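You operate a simulated robot arm through the tools that you are given. There is no shell and no other tool.

Carry out the task below with a simulated two-armed robot. There is one attempt and no reset: what you move stays moved.

Task
Pick up the white-cap bottle labelled "67" from the top of the steel table with one hand, pass it to the other hand and put it on the top of the incubator. Set down upright: white-cap bottle.

It is judged by the outcome, as a careful person would: the job done as asked, and still so three seconds after it is handed in. It fails if anything else is knocked over, pushed out of place, dropped, spilled or broken. A push-on lid holds only when it is set on centred and level and pressed home; a screw cap is set on level and turned clockwise until tight.

Robot
Two 7-joint arms with three-finger grippers on one trunk, on a base that moves. Base frame: it is fixed to the floor where the robot stands at the start and does not move with it; the origin is under the middle of the robot, x ahead of it, y to its left, z up; the surface under the hand at the start is at about z = 850. Readings come in mm, degrees, newtons and seconds.
The left shoulder is at the start at [30, 124, 1083], the right one opposite. With the tool pointing down near the work surface each hand reaches from about 100 to 780 mm from the robot's upright axis, wherever it stands, measured 20 degrees to its own side. Places, roughly: top of the incubator [-3300, -2000, 1600]. Payload 2.2 kg a hand.
The tool frame of a hand sits at the grasp point between the pads (the TCP): z along the fingers, y along the line on which they close. The tips reach 28 mm beyond it. The gripper opens to 102 mm; its body begins 71 mm behind the TCP.
Orientation is that of the tool frame in the base frame, as [roll, pitch, yaw] about the fixed x, y, z axes, in that order (R = Rz(yaw) Ry(pitch) Rx(roll)). With the fingers straight down and closing along the base's y, the tool's x points along the base's -x, its y along +y and its z along -z.

Tools
- The arms move only by the tool send_rows. It takes "left_targets", "right_targets" or both (then of equal length, played together; a hand with none holds still); each is a list of rows, each a list of 2 entries, a list of its own where there are three numbers: the shift along the tool's x, y, z in mm, then the turn, a rotation vector about the tool's x, y, z in degrees. In form: [[[tx, ty, tz], [rx, ry, rz]], ...]. A call has 1 to 20 rows; each row is the pose to reach, as a shift and turn from the pose commanded when the call began, along the tool's axes at that moment. "left_gripper" and "right_gripper" are, for a hand that has rows, the gripper command, from -1 (shut) to 1 (fully open), values between in proportion, set as the call begins (left out, the last holds). Rows are played at 5 a second. More than 50 mm and 8.6 degrees between two rows, or a gripper value outside its range, and nothing of the call is played. Where a pose cannot be reached the arm comes as near as it can. A force on the tool above 40 N (or 10 N above the force at the start of the call, whichever is more), or a blocked arm, ends the call early, and 0.2 s more pass. The fingers move at their own pace (about 143.6 mm/s each) and stop on an object; they squeeze with about 43 N. The grip force told is the motor's: it shows also when the fingers shut on nothing. Time passes only in rows, and 0.2 s behind the last, so rows that repeat a pose let the fingers close. The reply holds the time, the measured pose of the TCP, the force on the tool along the base axes, the opening and the grip force, in the units named above and with some noise, with the torque about the TCP (base axes, N m) and any sound that the robot's microphone picked up.
- Cameras (640 x 400 px; columns grow to the right, rows downward): "scene" is now at [39.9, -24.1, 1788.7]; the picture's right is [-0.32, -0.95, 0.00], its down [-0.77, 0.26, -0.58] and it looks along [0.55, -0.19, -0.82] (base axes); focal length 250 px, centre (320, 200). "left" rides on the left gripper at [72, 38, -86] in its tool frame; the picture's right is [-0.46, 0.89, 0.00], its down [-0.60, -0.32, -0.73] and it looks along [-0.65, -0.34, 0.68] (tool axes); focal length 256 px, centre (320, 200). "right" rides on the right gripper at [69, 44, -86] in its tool frame; the picture's right is [-0.53, 0.85, 0.00], its down [-0.58, -0.36, -0.73] and it looks along [-0.62, -0.39, 0.68] (tool axes); focal length 256 px, centre (320, 200). There is no depth. A picture from a camera that has moved, and an enlarged one, comes with that camera's place and axes in the base frame and with its lens.
- get_image(camera): a new picture of that camera. The clock stands still meanwhile.
- move_column(by): moves the trunk up (or, below 0, down) by that many mm; the arms and the scene camera ride with it, the base frame stays. It gives what a move gives, with no picture.
- roll_base(legs): drives the robot by 1 to 6 legs, each [ahead, left, turn to the left] in mm, mm and degrees, along the robot's own axes; the way and the turn of a leg run together, so that a leg with both is an arc; at most 1500 mm and 180 degrees a leg. The arms and the cameras ride along, it lands a little off, and it stops where it bumps. It gives what a move gives.
- aim_head(pan, tilt): turns the head with the scene camera to pan (to the left, within 143 degrees either way) and tilt (down, from -29 to 69), counted from straight ahead of the robot. It gives what a move gives.
- close_up(camera, box): a new picture of the part [left, top, right, bottom] of that camera's present view, enlarged. The clock stands still meanwhile.
- sign_off(): hands the job in; it is judged then, once.

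Places have to be worked out from the pictures, the camera data and where the tool is seen. Open the grippers and draw the arms clear of the work before you hand the job in, unless the task says otherwise.

The tools are called after ">>>" as a command line: name --argument value ..., lists and objects as JSON in quotes. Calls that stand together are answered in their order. send_rows: Moves the arms, as the interface text tells. Its arguments: {"type":"object","properties":{"left_targets":{"type":"array"},"left_gripper":{"type":"number"},"right_targets":{"type":"array"},"right_gripper":{"type":"number"}},"required":[]} The other tools are called the same way: move_column (by) moves the trunk up or down; roll_base (legs) drives the base; aim_head (pan, tilt) turns the head that bears the scene camera; get_image (camera) takes a picture; close_up (camera, box) takes an enlarged picture of a part of a camera's view; sign_off () hands the job in.

At the start:

```text
clock: 0.0
left_eef_pos: [463.6, 171.9, 1088.9]
left_tcp_rot: [-180.0, 0.1, 180.0]
left_ft_force: [0.3, -0.2, 0.6]
left_moment: [0.01, -0.01, 0.0]
left_grip_width: 102.0
left_finger_force: 0.0
right_eef_pos: [367.8, -200.0, 1159.3]
right_tcp_rot: [179.9, -0.1, 180.0]
right_ft_force: [-0.7, -0.2, 0.9]
right_moment: [0.01, -0.01, -0.01]
right_grip_width: 102.1
right_finger_force: 0.0
trunk travel left (down, up): [-325.0, 215.0]
robot x, y, heading: [0.4, -0.1, 0.2]
head pan, tilt (commanded): [-18.9, 54.7]
```

scene: 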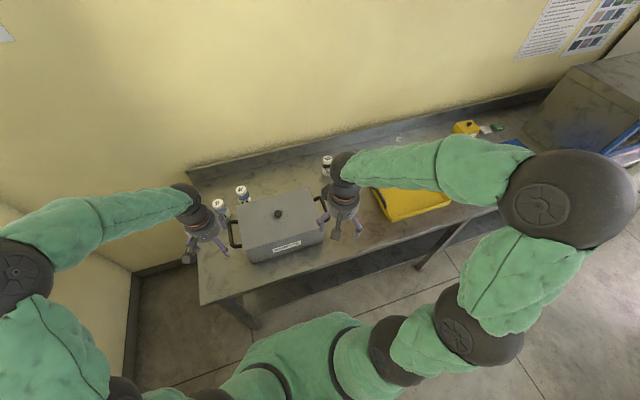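
right: 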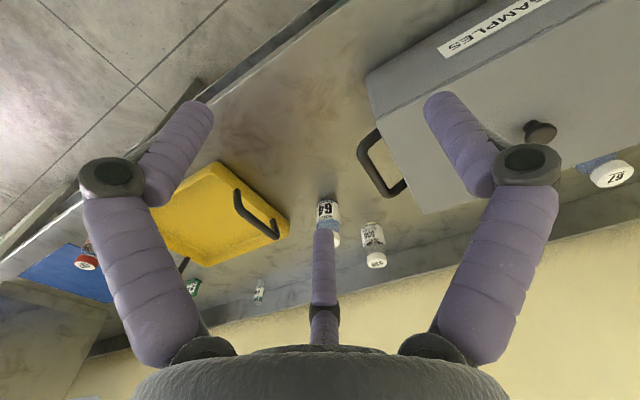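
left: 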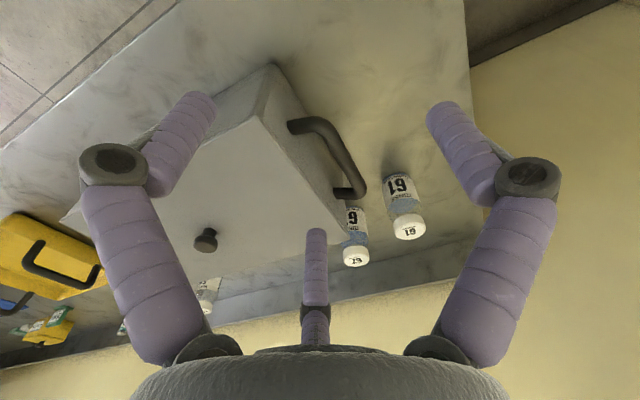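

I'll start by looking closer at the bottles to find the one labelled "67".

>>> close_up --camera "scene" --box '[170, 140, 370, 265]'

>>> close_up --camera "left" --box '[160, 140, 480, 340]'

>>> close_up --camera "right" --box '[300, 100, 640, 312]'

```text
3.20 times, centred on (270, 202) of scene
camera zoom: at [39.9, -24.1, 1788.7], right [-0.32, -0.95, 0.0], down [-0.77, 0.26, -0.58], along [0.55, -0.19, -0.82], focal length 798 px, centre (480, 192)
```

zoom: 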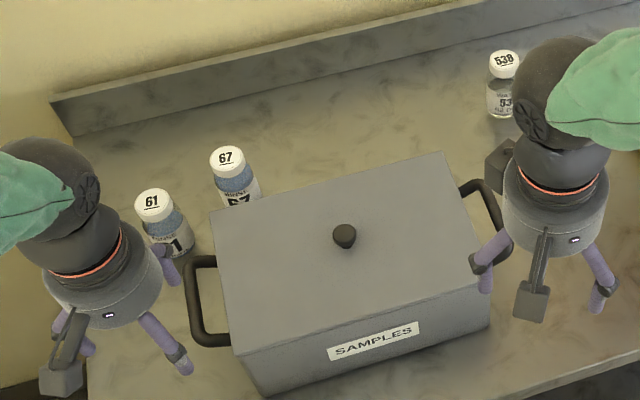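

```text
2.00 times, centred on (320, 240) of left
camera zoom: at [390.5, 210.3, 1174.5], right [0.46, 0.89, 0.0], down [0.6, -0.32, 0.73], along [0.65, -0.34, -0.68], focal length 512 px, centre (320, 120)
```

zoom: 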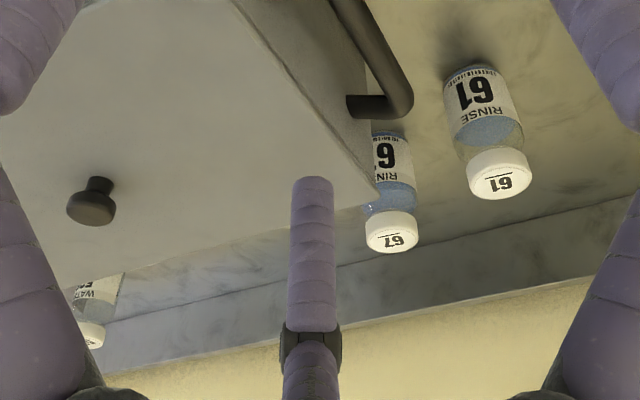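

```text
1.88 times, centred on (470, 206) of right
camera zoom: at [298.9, -156.7, 1245.2], right [0.53, 0.85, 0.0], down [0.58, -0.36, 0.73], along [0.62, -0.39, -0.68], focal length 482 px, centre (38, 189)
```

zoom: 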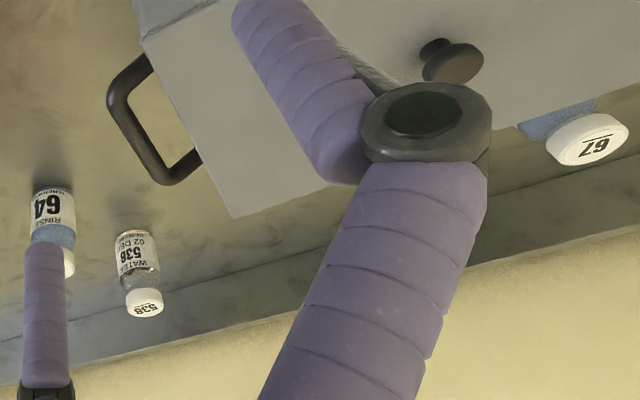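

Bottle 67 triangulates to about (766, 85), with its cap top near z ≈ 948. It stands behind the SAMPLES box (back edge x ≈ 665, top z ≈ 972), and bottle 61 is at about (719, 183). Before planning the handover I'll half-close the right gripper in free air to see how the three fingers move.

>>> send_rows --right_targets '[[[0, 0, 0], [0, 0, 0]], [[0, 0, 0], [0, 0, 0]], [[0, 0, 0], [0, 0, 0]]]' --right_gripper 0.0

>>> get_image --camera "right"

>>> close_up --camera "scene" --box '[290, 140, 390, 260]'

```text
clock: 0.8
left_eef_pos: [463.6, 172.0, 1088.2]
left_tcp_rot: [180.0, 0.0, 179.9]
left_ft_force: [0.1, -1.0, -0.6]
left_moment: [-0.02, 0.02, -0.01]
left_grip_width: 102.0
left_finger_force: 0.1
right_eef_pos: [367.2, -200.1, 1158.0]
right_tcp_rot: [179.9, 0.0, -179.9]
right_ft_force: [-0.1, 0.0, 0.0]
right_moment: [-0.01, -0.02, 0.02]
right_grip_width: 50.9
right_finger_force: 0.1
trunk travel left (down, up): [-325.0, 215.0]
robot x, y, heading: [0.5, -0.8, -0.2]
head pan, tilt (commanded): [-18.9, 54.7]
```

```text
taken
camera right: at [298.9, -156.7, 1245.2], right [0.53, 0.85, 0.0], down [0.58, -0.37, 0.73], along [0.62, -0.39, -0.68], focal length 256 px, centre (320, 200)
```

right: 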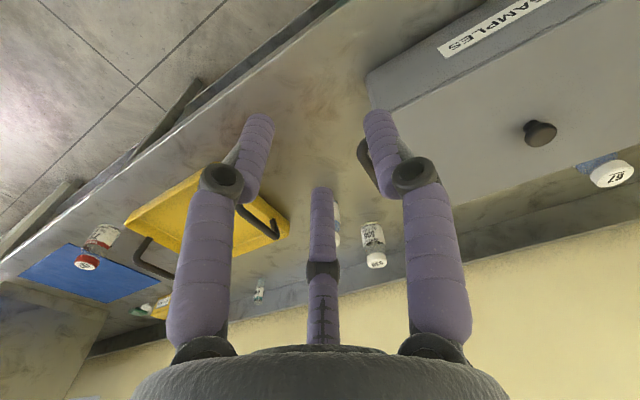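

```text
3.33 times, centred on (340, 200) of scene
camera zoom: at [39.9, -24.1, 1788.7], right [-0.32, -0.95, 0.0], down [-0.77, 0.26, -0.58], along [0.55, -0.19, -0.82], focal length 832 px, centre (253, 200)
```

zoom: 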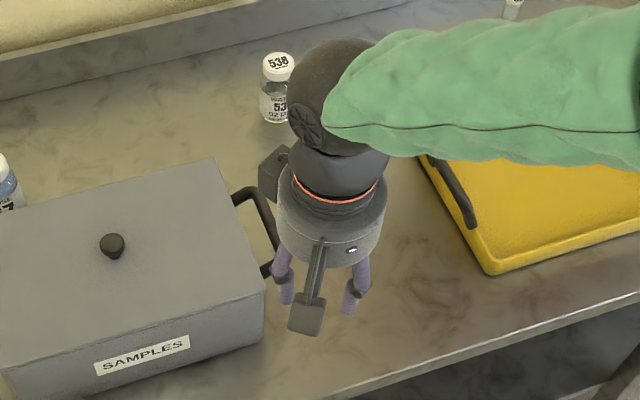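

The gripper works as a three-jaw chuck: fingers at 120°, moving radially, with one finger at tool +y. My plan has two parts:
- The left hand takes the cap from above.
- The right hand, level and pointing left with its +y finger uppermost, then takes the body.

The bottle is near the reach limit, so I'll check the floor clearance in front of the base and look towards the incubator.

>>> aim_head --pan 0 --tilt 69

>>> get_image --camera "scene"

>>> aim_head --pan -140 --tilt 15

>>> get_image --camera "scene"

>>> aim_head --pan -70 --tilt 25

>>> get_image --camera "scene"

>>> aim_head --pan 140 --tilt 20

>>> get_image --camera "scene"

```text
clock: 1.6
left_eef_pos: [464.0, 171.8, 1088.1]
left_tcp_rot: [-180.0, 0.0, 180.0]
left_ft_force: [0.4, 0.6, 0.3]
left_moment: [0.0, -0.01, -0.01]
left_grip_width: 102.1
left_finger_force: 0.1
right_eef_pos: [368.9, -199.4, 1160.2]
right_tcp_rot: [179.9, 0.0, 179.9]
right_ft_force: [-0.1, 0.6, 0.7]
right_moment: [0.0, 0.0, 0.03]
right_grip_width: 51.0
right_finger_force: 0.1
trunk travel left (down, up): [-325.0, 215.0]
robot x, y, heading: [1.5, 1.7, 0.1]
head pan, tilt (commanded): [0.0, 68.8]
```

```text
taken
camera scene: at [27.3, -0.7, 1772.9], right [0.0, -1.0, 0.0], down [-0.93, 0.0, -0.36], along [0.36, 0.0, -0.93], focal length 250 px, centre (320, 200)
```

scene: 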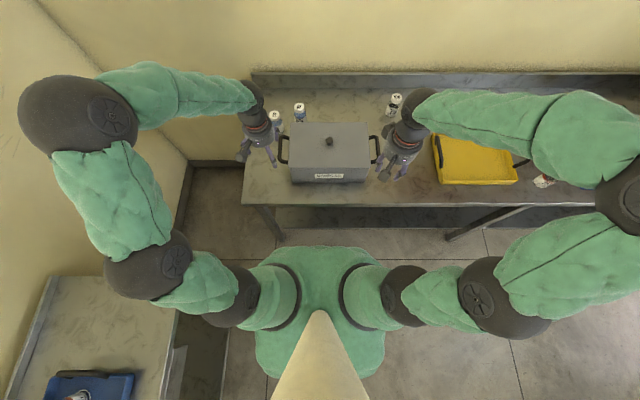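

```text
clock: 3.9
left_eef_pos: [463.7, 171.3, 1088.0]
left_tcp_rot: [-180.0, 0.0, 180.0]
left_ft_force: [-0.2, 0.3, 0.9]
left_moment: [-0.02, 0.02, 0.04]
left_grip_width: 102.1
left_finger_force: 0.1
right_eef_pos: [367.5, -199.1, 1159.0]
right_tcp_rot: [179.9, 0.0, -179.9]
right_ft_force: [-0.1, 0.2, -0.8]
right_moment: [-0.02, -0.01, -0.02]
right_grip_width: 50.9
right_finger_force: 0.0
trunk travel left (down, up): [-325.0, 215.0]
robot x, y, heading: [-1.7, -0.1, 0.0]
head pan, tilt (commanded): [-140.0, 15.0]
```

```text
taken
camera scene: at [-100.1, -60.7, 1848.5], right [-0.64, 0.77, 0.0], down [0.2, 0.17, -0.97], along [-0.74, -0.62, -0.26], focal length 250 px, centre (320, 200)
```

scene: 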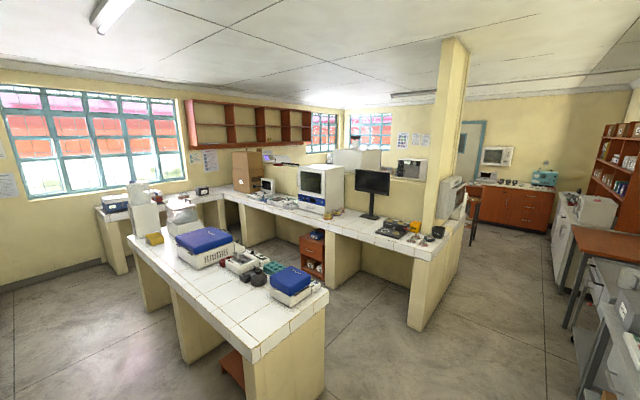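

```text
clock: 5.3
left_eef_pos: [462.6, 171.6, 1088.3]
left_tcp_rot: [180.0, 0.0, 179.9]
left_ft_force: [-0.5, -1.0, 0.0]
left_moment: [-0.01, 0.03, 0.0]
left_grip_width: 102.0
left_finger_force: 0.1
right_eef_pos: [366.6, -199.7, 1160.0]
right_tcp_rot: [179.9, -0.2, 179.9]
right_ft_force: [-0.4, -0.4, 0.6]
right_moment: [0.02, -0.06, -0.03]
right_grip_width: 51.0
right_finger_force: 0.0
trunk travel left (down, up): [-325.0, 215.0]
robot x, y, heading: [0.6, 1.3, 0.0]
head pan, tilt (commanded): [-70.0, 25.0]
```

```text
taken
camera scene: at [2.8, -87.2, 1832.3], right [-0.94, -0.34, 0.0], down [-0.14, 0.4, -0.91], along [0.31, -0.85, -0.42], focal length 250 px, centre (320, 200)
```

scene: 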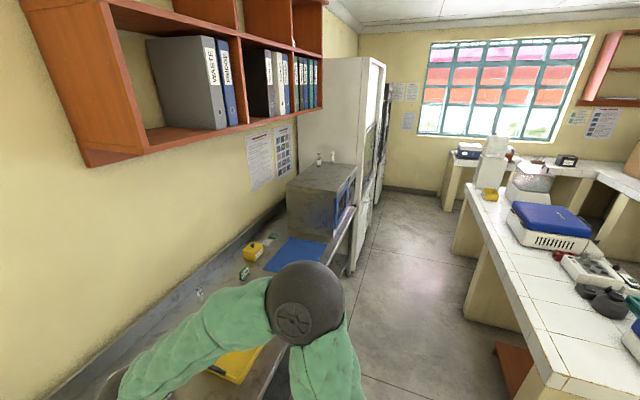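

```text
clock: 8.3
left_eef_pos: [462.7, 172.3, 1088.1]
left_tcp_rot: [-180.0, 0.1, 179.9]
left_ft_force: [-1.2, -0.3, -0.5]
left_moment: [0.01, -0.02, 0.01]
left_grip_width: 102.1
left_finger_force: 0.0
right_eef_pos: [366.9, -198.4, 1159.4]
right_tcp_rot: [179.9, 0.0, 180.0]
right_ft_force: [-0.4, -0.9, 0.1]
right_moment: [-0.01, 0.03, 0.0]
right_grip_width: 51.0
right_finger_force: 0.1
trunk travel left (down, up): [-325.0, 215.0]
robot x, y, heading: [-0.9, -0.8, 0.1]
head pan, tilt (commanded): [140.0, 20.0]
```

```text
taken
camera scene: at [-99.9, 59.3, 1840.4], right [0.64, 0.77, 0.0], down [0.26, -0.22, -0.94], along [-0.72, 0.6, -0.34], focal length 250 px, centre (320, 200)
```

scene: 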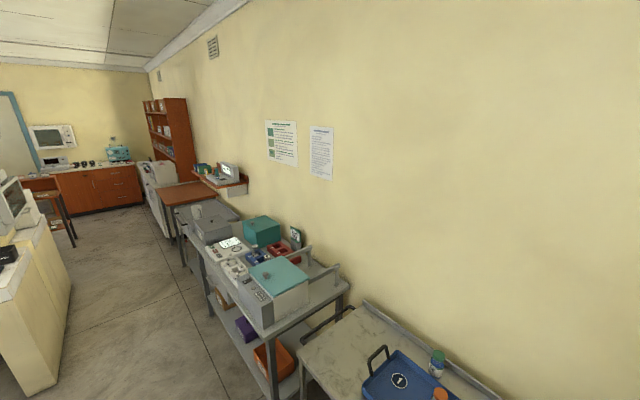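

The base has room in front of it, since the table edge is at x ≈ 375. I'll zoom towards the incubator's stated position, which should appear near pixel (358, 150) in the pan −140 view.

>>> aim_head --pan -143 --tilt 5

>>> close_up --camera "scene" --box '[200, 120, 480, 295]'

>>> get_image --camera "scene"

```text
clock: 12.2
left_eef_pos: [462.5, 171.5, 1088.2]
left_tcp_rot: [-180.0, 0.0, 179.9]
left_ft_force: [-1.1, 0.4, 0.4]
left_moment: [0.03, 0.0, 0.01]
left_grip_width: 102.1
left_finger_force: 0.0
right_eef_pos: [367.3, -199.0, 1158.5]
right_tcp_rot: [179.9, 0.1, -180.0]
right_ft_force: [-0.7, 0.1, 0.4]
right_moment: [0.02, -0.02, -0.06]
right_grip_width: 50.7
right_finger_force: 0.1
trunk travel left (down, up): [-325.0, 215.0]
robot x, y, heading: [-6.9, -0.1, -0.0]
head pan, tilt (commanded): [-143.0, 5.0]
```

```text
2.29 times, centred on (340, 208) of scene
camera zoom: at [-101.9, -55.9, 1864.8], right [-0.6, 0.8, 0.0], down [0.07, 0.05, -1.0], along [-0.8, -0.6, -0.09], focal length 570 px, centre (274, 183)
```

zoom: 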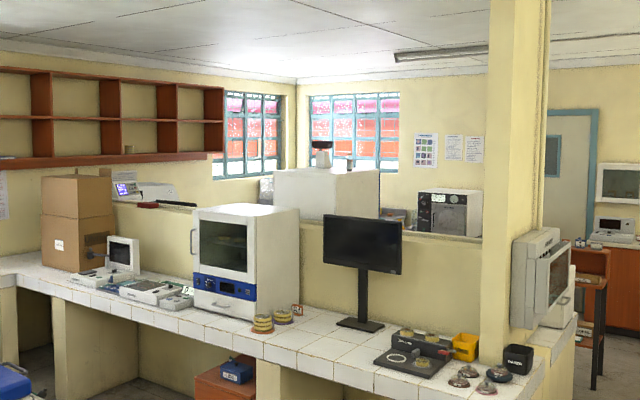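

```text
taken
camera scene: at [-101.9, -55.9, 1864.8], right [-0.6, 0.8, 0.0], down [0.07, 0.05, -1.0], along [-0.8, -0.6, -0.09], focal length 250 px, centre (320, 200)
```

scene: 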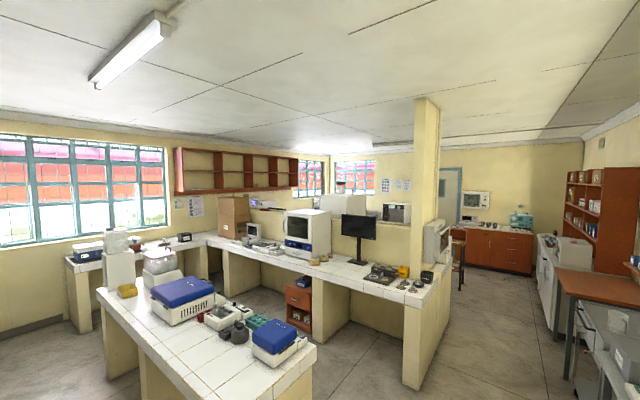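

The stated point falls on the large white box behind the bench partition, and its top reads about z ≈ 1600. I'll come back to that later. Now I'll aim at bottle 67 and measure its cap and body.

>>> aim_head --pan 8 --tilt 48

>>> close_up --camera "scene" --box '[260, 160, 380, 235]'

>>> close_up --camera "left" --box '[320, 160, 448, 290]'

```text
clock: 14.6
left_eef_pos: [463.2, 171.2, 1088.0]
left_tcp_rot: [-180.0, 0.0, -180.0]
left_ft_force: [-0.2, 0.9, -0.3]
left_moment: [-0.01, 0.0, 0.03]
left_grip_width: 102.0
left_finger_force: 0.1
right_eef_pos: [367.0, -198.6, 1159.4]
right_tcp_rot: [179.9, -0.1, 180.0]
right_ft_force: [-0.2, -0.1, -0.6]
right_moment: [0.0, 0.03, -0.02]
right_grip_width: 50.8
right_finger_force: 0.1
trunk travel left (down, up): [-325.0, 215.0]
robot x, y, heading: [-1.3, -0.6, -0.1]
head pan, tilt (commanded): [8.0, 48.0]
```

```text
5.33 times, centred on (320, 198) of scene
camera zoom: at [49.4, 10.3, 1797.5], right [0.14, -0.99, 0.0], down [-0.74, -0.1, -0.67], along [0.66, 0.09, -0.74], focal length 1330 px, centre (320, 213)
```

zoom: 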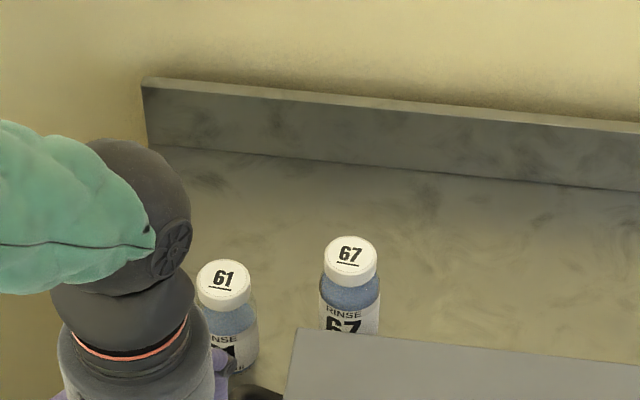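

```text
3.08 times, centred on (384, 225) of left
camera zoom: at [390.6, 210.3, 1174.5], right [0.46, 0.89, 0.0], down [0.6, -0.32, 0.73], along [0.65, -0.34, -0.68], focal length 788 px, centre (123, 123)
```

zoom: 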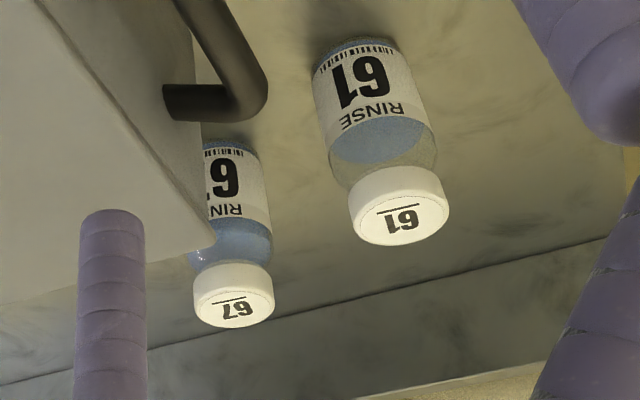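

The cap top is at about (765, 85, 949). The cap is about 45 mm across and 19 mm tall, the body about 52 mm, and the whole bottle about 98 mm. I'll roll the base 60 mm forward so the top-down grasp sits comfortably within reach. The hands are well above the 972 mm box top.

>>> roll_base --legs '[[60, 0, 0]]'

```text
clock: 15.5
left_eef_pos: [524.7, 171.3, 1086.9]
left_tcp_rot: [-180.0, -0.1, -180.0]
left_ft_force: [0.3, 0.7, 0.1]
left_moment: [0.02, 0.03, 0.05]
left_grip_width: 102.3
left_finger_force: 0.1
right_eef_pos: [428.2, -200.1, 1158.9]
right_tcp_rot: [179.9, -0.1, 179.9]
right_ft_force: [0.5, -0.5, 0.1]
right_moment: [0.0, 0.08, -0.02]
right_grip_width: 50.9
right_finger_force: 0.0
trunk travel left (down, up): [-325.0, 215.0]
robot x, y, heading: [62.2, -0.7, -0.2]
head pan, tilt (commanded): [8.0, 48.0]
```

The base moved cleanly to x = 62. Next I'll bring the left hand above bottle 67 at about z 1040 and check the alignment with the wrist camera.

>>> send_rows --left_targets '[[[-40, -14.4, 0], [0, 0, 0]], [[-80, -28.8, 5], [0, 0, 0]], [[-120, -43.2, 10], [0, 0, 0]], [[-160, -57.5, 20], [0, 0, 0]], [[-200, -72, 35], [0, 0, 0]], [[-240, -86.3, 47], [0, 0, 0]], [[-240, -86.3, 47], [0, 0, 0]]]' --left_gripper 0.5

>>> get_image --camera "left"

>>> close_up --camera "scene" --box '[240, 130, 420, 243]'

```text
clock: 17.1
left_eef_pos: [762.9, 84.6, 1042.0]
left_tcp_rot: [180.0, 0.0, 180.0]
left_ft_force: [0.3, -0.2, -0.4]
left_moment: [0.0, 0.03, -0.02]
left_grip_width: 76.4
left_finger_force: 0.0
right_eef_pos: [425.0, -198.8, 1159.9]
right_tcp_rot: [180.0, 0.0, -180.0]
right_ft_force: [-0.3, 1.0, 0.3]
right_moment: [-0.04, -0.01, 0.01]
right_grip_width: 50.9
right_finger_force: 0.0
trunk travel left (down, up): [-325.0, 215.0]
robot x, y, heading: [57.3, -1.8, -0.4]
head pan, tilt (commanded): [8.0, 48.0]
```

```text
taken
camera left: at [689.7, 123.2, 1127.8], right [0.47, 0.89, 0.0], down [0.6, -0.32, 0.73], along [0.65, -0.34, -0.68], focal length 256 px, centre (320, 200)
```

left: 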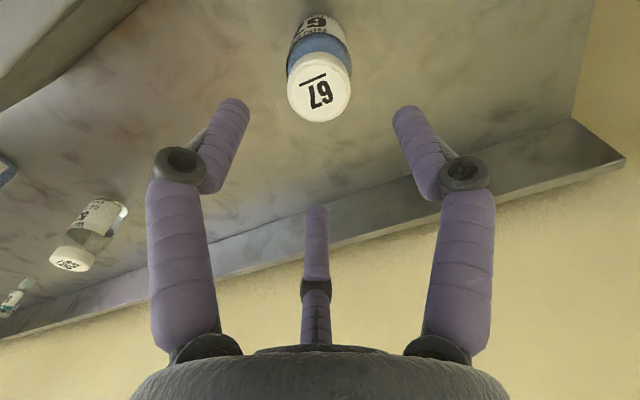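

```text
3.54 times, centred on (330, 186) of scene
camera zoom: at [107.3, 11.0, 1797.6], right [0.14, -0.99, 0.0], down [-0.74, -0.1, -0.67], along [0.66, 0.09, -0.74], focal length 883 px, centre (285, 248)
```

zoom: 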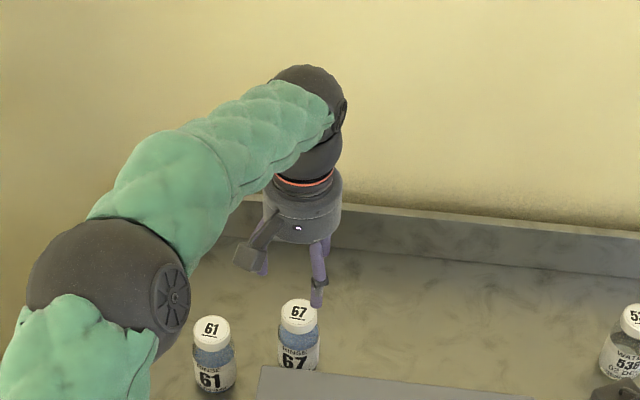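

The wrist camera puts the cap centre about 3 mm further ahead than the tool axis. I'll zoom in to refine that before going down.

>>> close_up --camera "left" --box '[256, 0, 384, 130]'

```text
3.08 times, centred on (320, 65) of left
camera zoom: at [689.7, 123.2, 1127.8], right [0.47, 0.89, 0.0], down [0.6, -0.32, 0.73], along [0.65, -0.34, -0.68], focal length 788 px, centre (320, 615)
```

zoom: 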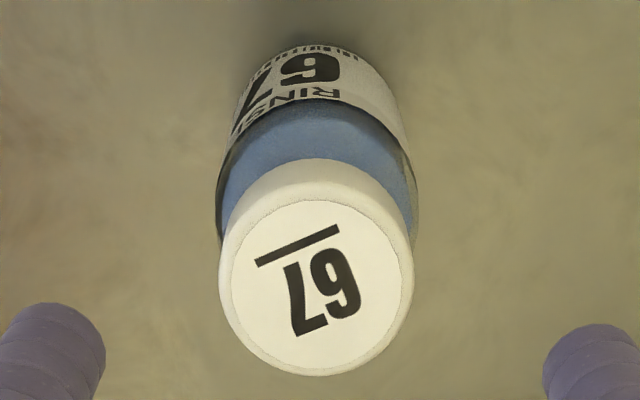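

The tool axis is within about 2 mm of the cap centre, so the three-jaw grip will centre it. I'll descend straight to TCP z ≈ 956, which puts the fingertips about 20 mm below the cap top.

>>> send_rows --left_targets '[[[0, 0, 20], [0, 0, 0]], [[0, 0, 40], [0, 0, 0]], [[0, 0, 58], [0, 0, 0]], [[0, 0, 72], [0, 0, 0]], [[0, 0, 82], [0, 0, 0]], [[0, 0, 86], [0, 0, 0]], [[0, 0, 86], [0, 0, 0]]]'

>>> get_image --camera "left"

>>> close_up --camera "scene" --box '[260, 160, 380, 235]'

```text
clock: 18.7
left_eef_pos: [762.5, 86.1, 954.2]
left_tcp_rot: [180.0, -0.1, -180.0]
left_ft_force: [-0.4, -0.7, -0.5]
left_moment: [0.01, 0.03, -0.02]
left_grip_width: 76.4
left_finger_force: 0.0
right_eef_pos: [426.3, -199.0, 1158.9]
right_tcp_rot: [179.8, -0.1, -180.0]
right_ft_force: [-0.6, 0.6, -0.1]
right_moment: [0.02, -0.01, 0.02]
right_grip_width: 51.2
right_finger_force: 0.0
trunk travel left (down, up): [-325.0, 215.0]
robot x, y, heading: [56.2, 1.6, 0.1]
head pan, tilt (commanded): [8.0, 48.0]
```

```text
taken
camera left: at [690.5, 123.6, 1041.0], right [0.47, 0.89, 0.0], down [0.6, -0.32, 0.73], along [0.65, -0.34, -0.68], focal length 256 px, centre (320, 200)
```

left: 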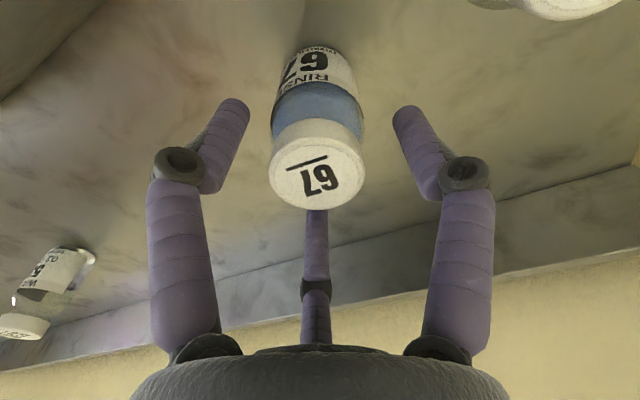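

```text
5.33 times, centred on (320, 198) of scene
camera zoom: at [109.1, 10.2, 1797.5], right [0.14, -0.99, 0.0], down [-0.74, -0.1, -0.67], along [0.66, 0.09, -0.74], focal length 1330 px, centre (320, 213)
```

zoom: 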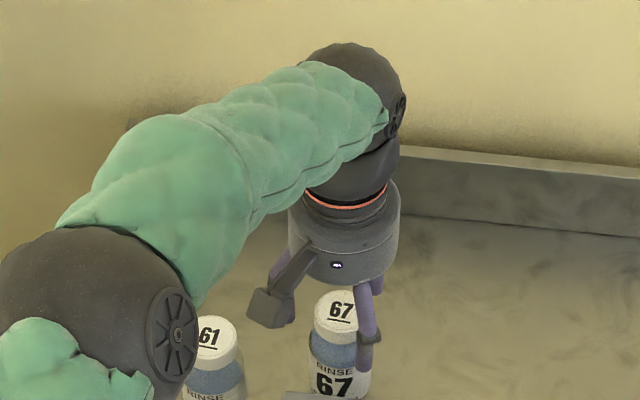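

The cap is centred between the fingers with about 16 mm clearance all round. I'll close the left gripper on the cap.

>>> send_rows --left_targets '[[[0, 0, 0], [0, 0, 0]], [[0, 0, 0], [0, 0, 0]], [[0, 0, 0], [0, 0, 0]], [[0, 0, 0], [0, 0, 0]], [[0, 0, 0], [0, 0, 0]]]' --left_gripper -1

>>> get_image --camera "left"

```text
clock: 19.9
left_eef_pos: [764.3, 85.0, 955.1]
left_tcp_rot: [179.9, 0.3, -180.0]
left_ft_force: [2.4, 0.2, 7.6]
left_moment: [0.0, -0.09, 0.0]
left_grip_width: 43.6
left_finger_force: 42.7
right_eef_pos: [427.2, -199.5, 1159.9]
right_tcp_rot: [-180.0, 0.0, -180.0]
right_ft_force: [-0.3, 0.1, 0.3]
right_moment: [-0.01, 0.03, 0.03]
right_grip_width: 50.7
right_finger_force: 0.1
trunk travel left (down, up): [-325.0, 215.0]
robot x, y, heading: [58.3, -1.0, -0.1]
head pan, tilt (commanded): [8.0, 48.0]
```

```text
taken
camera left: at [690.7, 123.6, 1042.2], right [0.46, 0.89, 0.0], down [0.6, -0.32, 0.73], along [0.65, -0.34, -0.68], focal length 256 px, centre (320, 200)
```

left: 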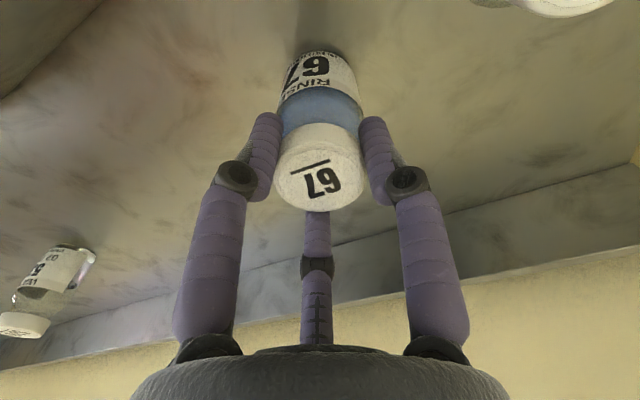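

The grip holds at 43.6 mm (the cap diameter) with 42.7 N. I'll lift straight up.

>>> send_rows --left_targets '[[[0, 0, -8], [0, 0, 0]], [[0, 0, -20], [0, 0, 0]], [[0, 0, -40], [0, 0, 0]], [[0, 0, -65], [0, 0, 0]], [[0, 0, -95], [0, 0, 0]], [[0, 0, -125], [0, 0, 0]], [[0, 0, -150], [0, 0, 0]], [[0, 0, -150], [0, 0, 0]]]'

>>> get_image --camera "left"

>>> get_image --camera "scene"

```text
clock: 21.7
left_eef_pos: [764.9, 85.9, 1104.7]
left_tcp_rot: [-179.9, 0.0, -180.0]
left_ft_force: [-0.5, 0.2, -1.8]
left_moment: [0.01, 0.01, 0.02]
left_grip_width: 43.3
left_finger_force: 43.2
right_eef_pos: [427.0, -200.3, 1159.5]
right_tcp_rot: [179.9, -0.1, 179.9]
right_ft_force: [-0.6, 0.0, -0.5]
right_moment: [0.0, 0.03, -0.06]
right_grip_width: 50.8
right_finger_force: 0.1
trunk travel left (down, up): [-325.0, 215.0]
robot x, y, heading: [59.6, -2.9, -0.0]
head pan, tilt (commanded): [8.0, 48.0]
```

```text
taken
camera left: at [691.0, 123.7, 1191.7], right [0.47, 0.89, 0.0], down [0.6, -0.32, 0.73], along [0.65, -0.34, -0.68], focal length 256 px, centre (320, 200)
```

left: 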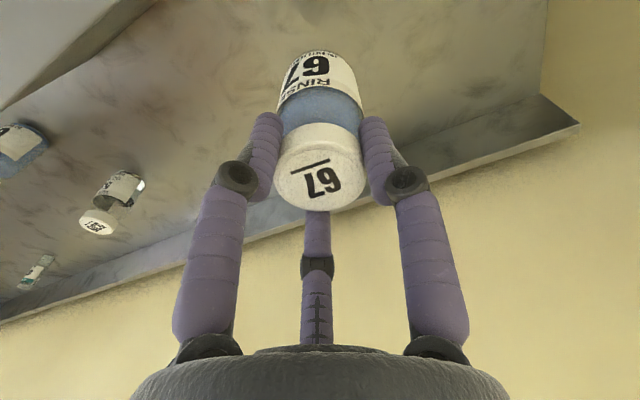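

```text
taken
camera scene: at [109.6, 10.3, 1797.5], right [0.14, -0.99, 0.0], down [-0.74, -0.1, -0.67], along [0.66, 0.09, -0.74], focal length 250 px, centre (320, 200)
```

scene: 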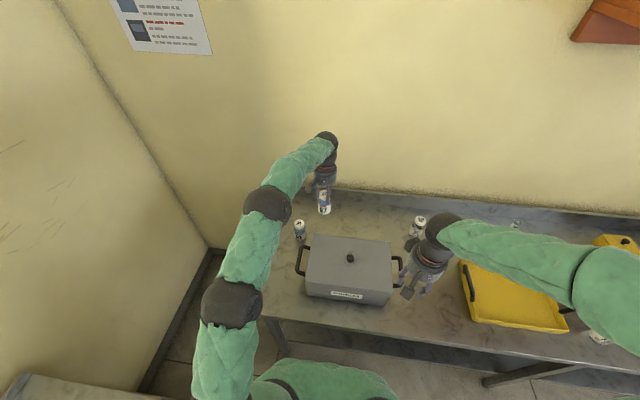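

The bottle is held securely and clear, with its bottom at about z 1000. I'll raise it and draw it back in front of the robot to about (500, 60, 1230) for the handover.

>>> send_rows --left_targets '[[[0, 0, -40], [0, 0, 0]], [[0, 0, -80], [0, 0, 0]], [[30, -4, -105], [0, 0, 0]], [[65, -8, -120], [0, 0, 0]], [[105, -12, -125], [0, 0, 0]], [[145, -16, -125], [0, 0, 0]], [[185, -20, -125], [0, 0, 0]], [[225, -23, -125], [0, 0, 0]], [[265, -25, -125], [0, 0, 0]], [[265, -25, -125], [0, 0, 0]]]'

>>> get_image --camera "scene"

```text
clock: 23.9
left_eef_pos: [498.6, 59.9, 1230.0]
left_tcp_rot: [-180.0, -0.1, 179.9]
left_ft_force: [-0.1, 0.7, -1.9]
left_moment: [0.01, -0.01, 0.0]
left_grip_width: 43.0
left_finger_force: 42.6
right_eef_pos: [428.0, -200.2, 1158.6]
right_tcp_rot: [180.0, -0.1, 180.0]
right_ft_force: [0.3, 0.7, 0.4]
right_moment: [0.02, 0.05, -0.02]
right_grip_width: 50.8
right_finger_force: 0.1
trunk travel left (down, up): [-325.0, 215.0]
robot x, y, heading: [59.2, -4.7, -0.3]
head pan, tilt (commanded): [8.0, 48.0]
```

```text
taken
camera scene: at [110.6, 10.0, 1797.5], right [0.14, -0.99, 0.0], down [-0.74, -0.1, -0.67], along [0.66, 0.09, -0.74], focal length 250 px, centre (320, 200)
```

scene: 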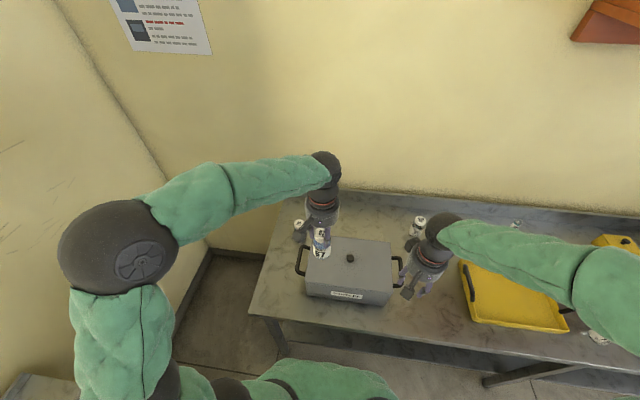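

The "67" label faces the robot and the bottle hangs straight. Now I'll turn the right hand 90° about its tool x so it points left with its +y finger up. It will wait to the right of the bottle at about (498, −130, 1202), opened to about 87 mm.

>>> send_rows --right_targets '[[[-5.9, -8, -3.6], [-7.5, 0, 0]], [[-11.8, -12, -7.2], [-15, 0, 0]], [[-17.7, -10, -10.8], [-22.5, 0, 0]], [[-23.5, -4, -14.4], [-30, 0, 0]], [[-29.4, 4, -18], [-37.5, 0, 0]], [[-35.3, 14, -21.6], [-45, 0, 0]], [[-41.2, 24, -25], [-52.5, 0, 0]], [[-47, 34, -28.8], [-60, 0, 0]], [[-53, 44, -32.4], [-67.5, 0, 0]], [[-58.8, 54, -36], [-75, 0, 0]], [[-64.7, 62, -39.6], [-82.5, 0, 0]], [[-70.6, 70, -43.4], [-90, 0, 0]], [[-70.6, 70, -43.4], [-90, 0, 0]]]' --right_gripper 0.7

>>> get_image --camera "scene"

>>> get_image --camera "right"

```text
clock: 26.7
left_eef_pos: [497.1, 59.9, 1230.2]
left_tcp_rot: [-180.0, -0.1, -180.0]
left_ft_force: [0.1, 0.9, -1.2]
left_moment: [-0.02, -0.02, -0.01]
left_grip_width: 43.1
left_finger_force: 43.3
right_eef_pos: [498.3, -129.6, 1202.8]
right_tcp_rot: [89.9, 0.1, 180.0]
right_ft_force: [0.7, -0.5, -0.2]
right_moment: [0.0, 0.01, -0.04]
right_grip_width: 86.8
right_finger_force: 0.0
trunk travel left (down, up): [-325.0, 215.0]
robot x, y, heading: [59.3, 3.2, -0.0]
head pan, tilt (commanded): [8.0, 48.0]
```

```text
taken
camera scene: at [108.4, 10.3, 1797.6], right [0.14, -0.99, 0.0], down [-0.74, -0.1, -0.67], along [0.66, 0.09, -0.74], focal length 250 px, centre (320, 200)
```

scene: 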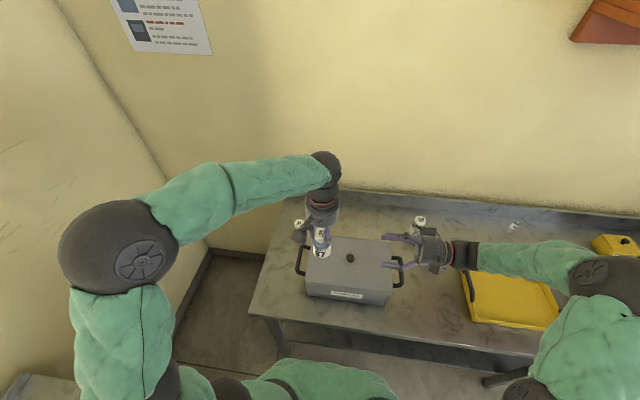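

```text
taken
camera right: at [428.7, -216.5, 1246.1], right [0.53, 0.0, 0.85], down [0.58, -0.73, -0.37], along [0.62, 0.68, -0.39], focal length 256 px, centre (320, 200)
```

right: 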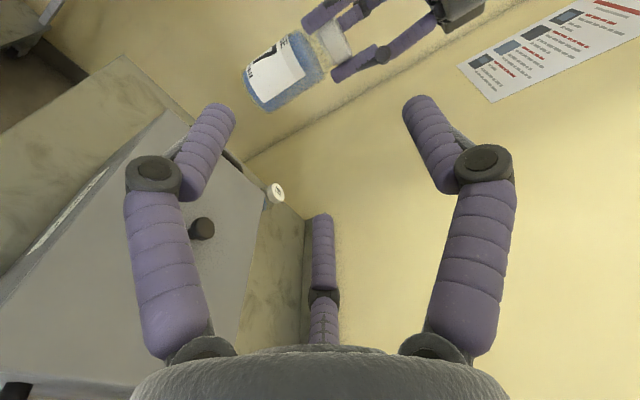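

Both hands are posed as planned. I'll zoom in from the right wrist camera and the scene camera to measure the bottle relative to the right hand before closing in.

>>> close_up --camera "right" --box '[220, 0, 444, 140]'

>>> close_up --camera "scene" --box '[280, 190, 460, 302]'

```text
2.86 times, centred on (332, 70) of right
camera zoom: at [428.7, -216.5, 1246.1], right [0.53, 0.0, 0.85], down [0.58, -0.73, -0.37], along [0.62, 0.68, -0.39], focal length 731 px, centre (286, 571)
```

zoom: 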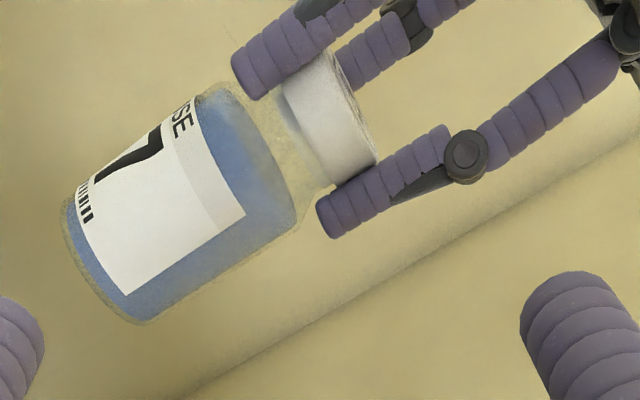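

```text
3.56 times, centred on (370, 246) of scene
camera zoom: at [108.4, 10.3, 1797.6], right [0.14, -0.99, 0.0], down [-0.74, -0.1, -0.67], along [0.66, 0.09, -0.74], focal length 887 px, centre (142, 36)
```

zoom: 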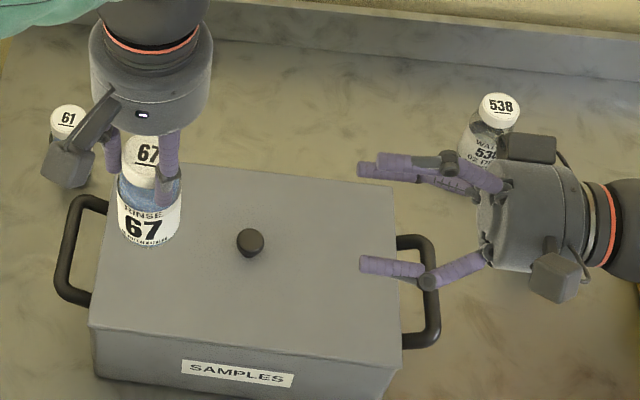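

The measurements agree with the plan. The bottle axis is at about (498, 60), the cap top at about 1225 and the bottom at about 1123. The right hand is level with the body, and its upper finger will pass above the cap between the left hand's two near fingers. I'll advance 120 mm first and check.

>>> send_rows --right_targets '[[[0, 1, 30], [0, 0, 0]], [[0, 1.5, 60], [0, 0, 0]], [[0, 1.5, 85], [0, 0, 0]], [[0, 1.5, 105], [0, 0, 0]], [[0, 1.5, 120], [0, 0, 0]], [[0, 1.5, 120], [0, 0, 0]]]'

>>> get_image --camera "right"

>>> close_up --camera "scene" --box '[280, 190, 420, 277]'

>>> get_image --camera "left"

```text
clock: 28.1
left_eef_pos: [498.0, 59.9, 1230.3]
left_tcp_rot: [180.0, 0.0, 180.0]
left_ft_force: [0.0, -0.3, -1.5]
left_moment: [0.02, 0.01, 0.0]
left_grip_width: 42.9
left_finger_force: 43.4
right_eef_pos: [497.0, -10.8, 1205.1]
right_tcp_rot: [89.9, 0.0, -180.0]
right_ft_force: [0.6, 1.7, 0.5]
right_moment: [0.01, -0.01, 0.01]
right_grip_width: 86.5
right_finger_force: 0.0
trunk travel left (down, up): [-325.0, 215.0]
robot x, y, heading: [60.6, 0.6, 0.1]
head pan, tilt (commanded): [8.0, 48.0]
```

```text
taken
camera right: at [429.1, -97.3, 1248.0], right [0.53, 0.0, 0.84], down [0.58, -0.73, -0.37], along [0.62, 0.68, -0.39], focal length 256 px, centre (320, 200)
```

right: 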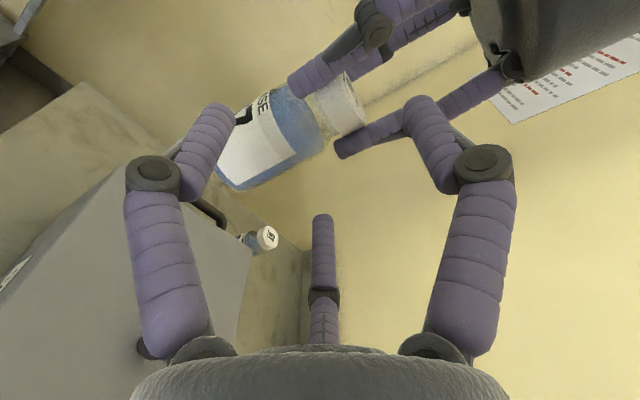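

```text
4.57 times, centred on (350, 234) of scene
camera zoom: at [109.0, 10.0, 1797.5], right [0.14, -0.99, 0.0], down [-0.74, -0.1, -0.67], along [0.66, 0.09, -0.74], focal length 1140 px, centre (183, 47)
```

zoom: 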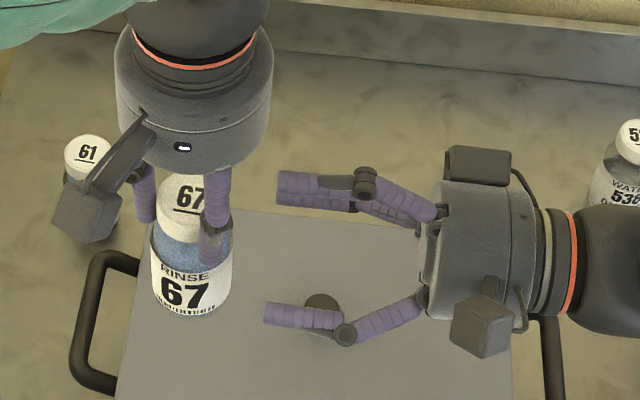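

```text
taken
camera left: at [424.7, 98.2, 1316.5], right [0.47, 0.89, 0.0], down [0.6, -0.32, 0.73], along [0.65, -0.34, -0.68], focal length 256 px, centre (320, 200)
```

left: 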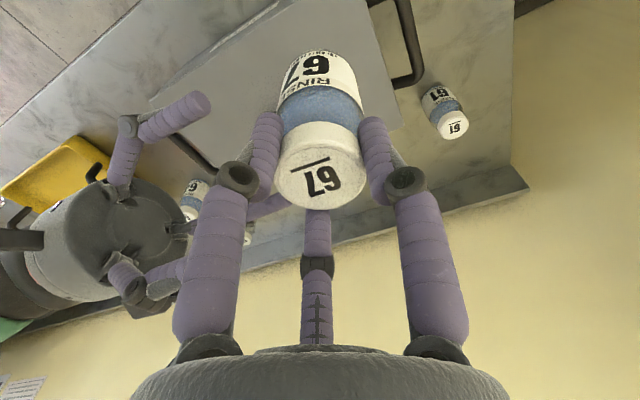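

The right hand's upper finger is lined up with the gap, above the cap, and the two lower fingers straddle the body below the left fingertips. I'll advance the last 57 mm gently.

>>> send_rows --right_targets '[[[0, 0, 12], [0, 0, 0]], [[0, 0, 24], [0, 0, 0]], [[0, 0, 35], [0, 0, 0]], [[0, 0, 45], [0, 0, 0]], [[0, 0, 52], [0, 0, 0]], [[0, 0, 57], [0, 0, 0]], [[0, 0, 57], [0, 0, 0]]]'

>>> get_image --camera "right"

>>> close_up --camera "scene" --box '[280, 190, 420, 277]'

>>> get_image --camera "left"

```text
clock: 29.7
left_eef_pos: [496.7, 60.8, 1229.5]
left_tcp_rot: [-180.0, 0.1, -180.0]
left_ft_force: [-0.1, 0.2, -1.7]
left_moment: [-0.03, 0.01, 0.02]
left_grip_width: 42.9
left_finger_force: 42.6
right_eef_pos: [498.0, 47.7, 1204.7]
right_tcp_rot: [89.8, 0.1, -180.0]
right_ft_force: [0.6, 0.8, -0.8]
right_moment: [-0.02, 0.0, 0.01]
right_grip_width: 86.8
right_finger_force: 0.0
trunk travel left (down, up): [-325.0, 215.0]
robot x, y, heading: [60.4, -0.3, 0.1]
head pan, tilt (commanded): [8.0, 48.0]
```

```text
taken
camera right: at [429.1, -39.7, 1247.7], right [0.53, 0.0, 0.85], down [0.58, -0.73, -0.37], along [0.62, 0.68, -0.39], focal length 256 px, centre (320, 200)
```

right: 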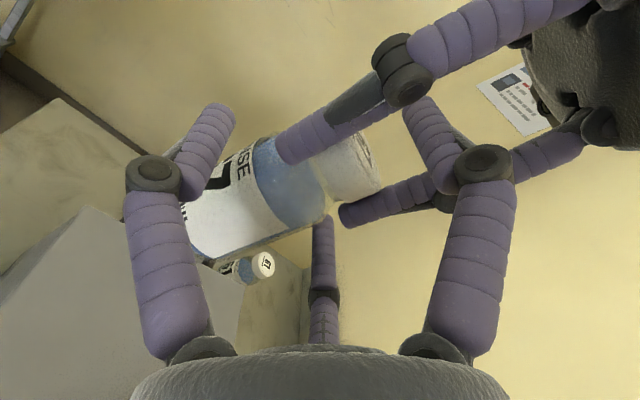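

```text
4.57 times, centred on (350, 234) of scene
camera zoom: at [109.1, 10.1, 1797.5], right [0.14, -0.99, 0.0], down [-0.74, -0.1, -0.67], along [0.66, 0.09, -0.74], focal length 1140 px, centre (183, 47)
```

zoom: 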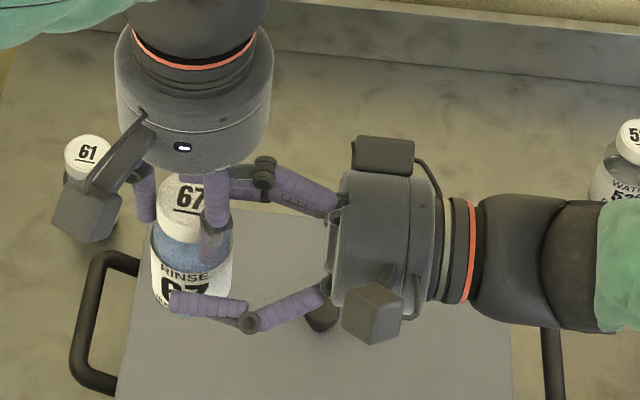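

```text
taken
camera left: at [424.8, 98.3, 1316.4], right [0.47, 0.89, 0.0], down [0.6, -0.32, 0.73], along [0.65, -0.34, -0.68], focal length 256 px, centre (320, 200)
```

left: 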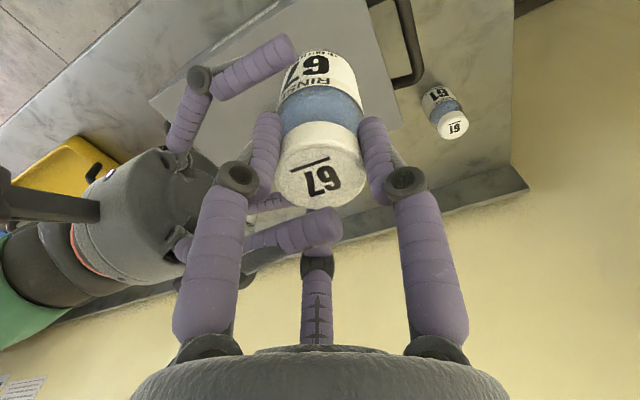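

Everything is in place without contact. However, the earlier zoom suggests the bottle's shoulder ends about 38 mm below the cap top, so the lower fingers should sit slightly lower on the straight body. I'll zoom in to fix the cap height precisely.

>>> close_up --camera "left" --box '[240, 110, 400, 260]'

>>> close_up --camera "right" --box '[160, 80, 400, 270]'

>>> close_up --camera "scene" --box '[300, 215, 350, 270]'

```text
2.67 times, centred on (320, 185) of left
camera zoom: at [424.8, 98.3, 1316.4], right [0.47, 0.89, 0.0], down [0.6, -0.32, 0.73], along [0.65, -0.34, -0.68], focal length 683 px, centre (320, 240)
```

zoom: 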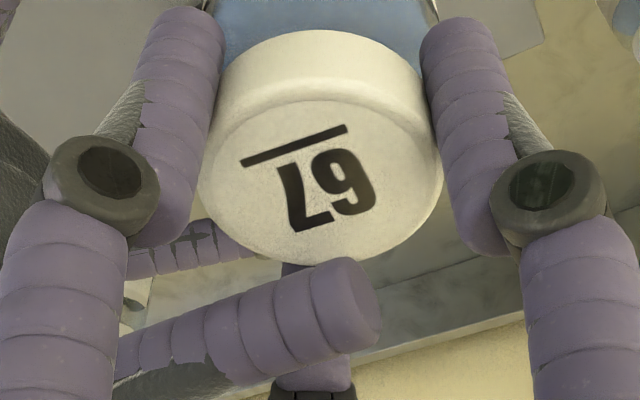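

```text
2.11 times, centred on (280, 175) of right
camera zoom: at [429.1, -39.7, 1247.7], right [0.53, 0.0, 0.85], down [0.58, -0.73, -0.37], along [0.62, 0.68, -0.39], focal length 539 px, centre (404, 253)
```

zoom: 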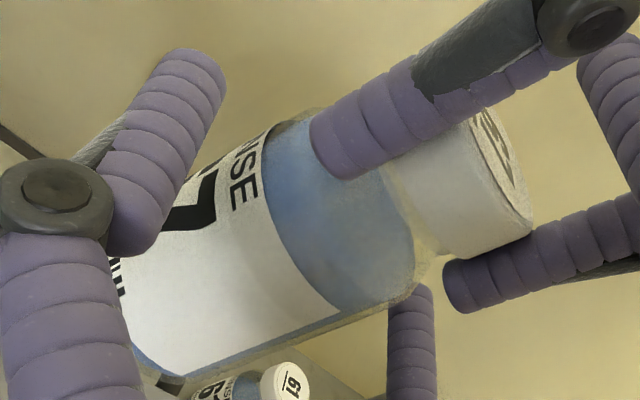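

```text
7.27 times, centred on (325, 242) of scene
camera zoom: at [109.1, 10.1, 1797.5], right [0.14, -0.99, 0.0], down [-0.74, -0.1, -0.67], along [0.66, 0.09, -0.74], focal length 1814 px, centre (284, -109)
```

zoom: 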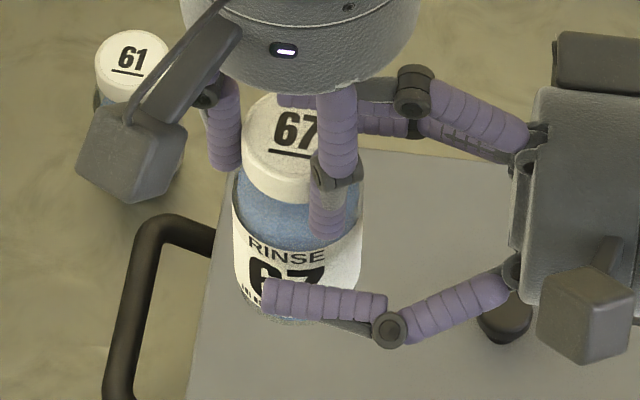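

The cap top is at about 1225.6, and the straight body begins about 30 mm below it. I'll lower the right hand 4 mm, then close it to about 56 mm. The two lower fingers should pinch the body (expected near 62 mm) while the upper finger stays just above the cap.

>>> send_rows --right_targets '[[[0, -2, 0], [0, 0, 0]], [[0, -4, 0], [0, 0, 0]], [[0, -4, 0], [0, 0, 0]]]' --right_gripper 0.45

>>> send_rows --right_targets '[[[0, 0, 0], [0, 0, 0]], [[0, 0, 0], [0, 0, 0]], [[0, 0, 0], [0, 0, 0]], [[0, 0, 0], [0, 0, 0]]]' --right_gripper 0.14

>>> close_up --camera "right" --box '[120, 40, 480, 265]'

>>> close_up --camera "scene" --box '[300, 215, 380, 270]'

```text
clock: 30.5
left_eef_pos: [497.5, 58.9, 1230.1]
left_tcp_rot: [-180.0, 0.0, -180.0]
left_ft_force: [-0.7, 0.4, -1.2]
left_moment: [-0.02, 0.01, 0.01]
left_grip_width: 42.8
left_finger_force: 43.2
right_eef_pos: [496.8, 47.1, 1200.5]
right_tcp_rot: [89.9, 0.0, 180.0]
right_ft_force: [-0.6, 0.4, 1.2]
right_moment: [0.0, -0.01, 0.02]
right_grip_width: 73.8
right_finger_force: 0.1
trunk travel left (down, up): [-325.0, 215.0]
robot x, y, heading: [58.9, 1.4, 0.1]
head pan, tilt (commanded): [8.0, 48.0]
```

```text
clock: 31.5
left_eef_pos: [497.1, 58.4, 1229.3]
left_tcp_rot: [179.9, 0.0, -180.0]
left_ft_force: [-1.4, 0.5, 1.0]
left_moment: [0.0, 0.03, 0.01]
left_grip_width: 43.0
left_finger_force: 42.9
right_eef_pos: [497.1, 48.0, 1201.2]
right_tcp_rot: [90.0, 0.0, -180.0]
right_ft_force: [1.1, 0.2, -2.3]
right_moment: [-0.05, -0.04, 0.02]
right_grip_width: 61.2
right_finger_force: 2.5
trunk travel left (down, up): [-325.0, 215.0]
robot x, y, heading: [58.7, 2.9, 0.2]
head pan, tilt (commanded): [8.0, 48.0]
```

```text
1.78 times, centred on (300, 152) of right
camera zoom: at [429.0, -39.6, 1243.7], right [0.53, 0.0, 0.84], down [0.58, -0.73, -0.37], along [0.62, 0.68, -0.39], focal length 455 px, centre (356, 284)
```

zoom: 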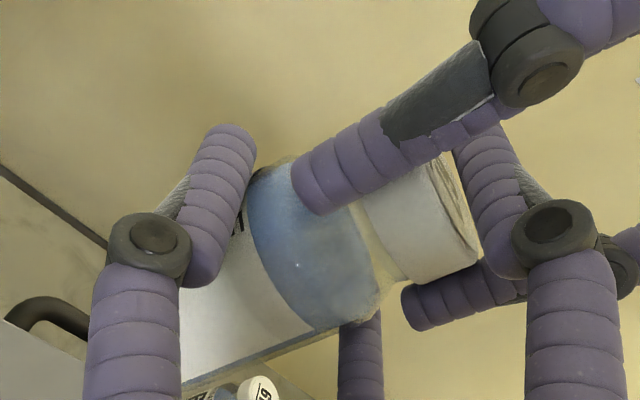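

```text
7.27 times, centred on (340, 242) of scene
camera zoom: at [109.1, 10.3, 1797.5], right [0.14, -0.99, 0.0], down [-0.74, -0.1, -0.67], along [0.66, 0.09, -0.74], focal length 1814 px, centre (174, -109)
```

zoom: 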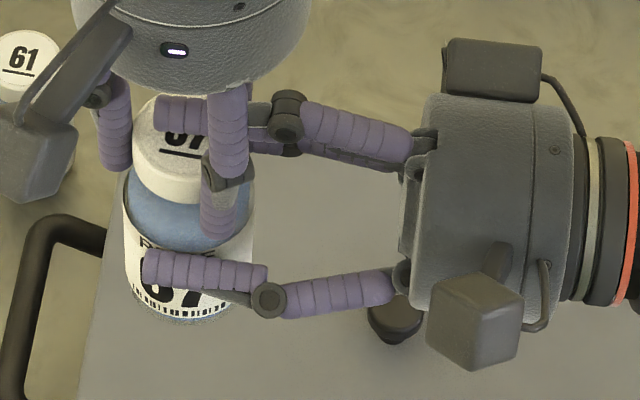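

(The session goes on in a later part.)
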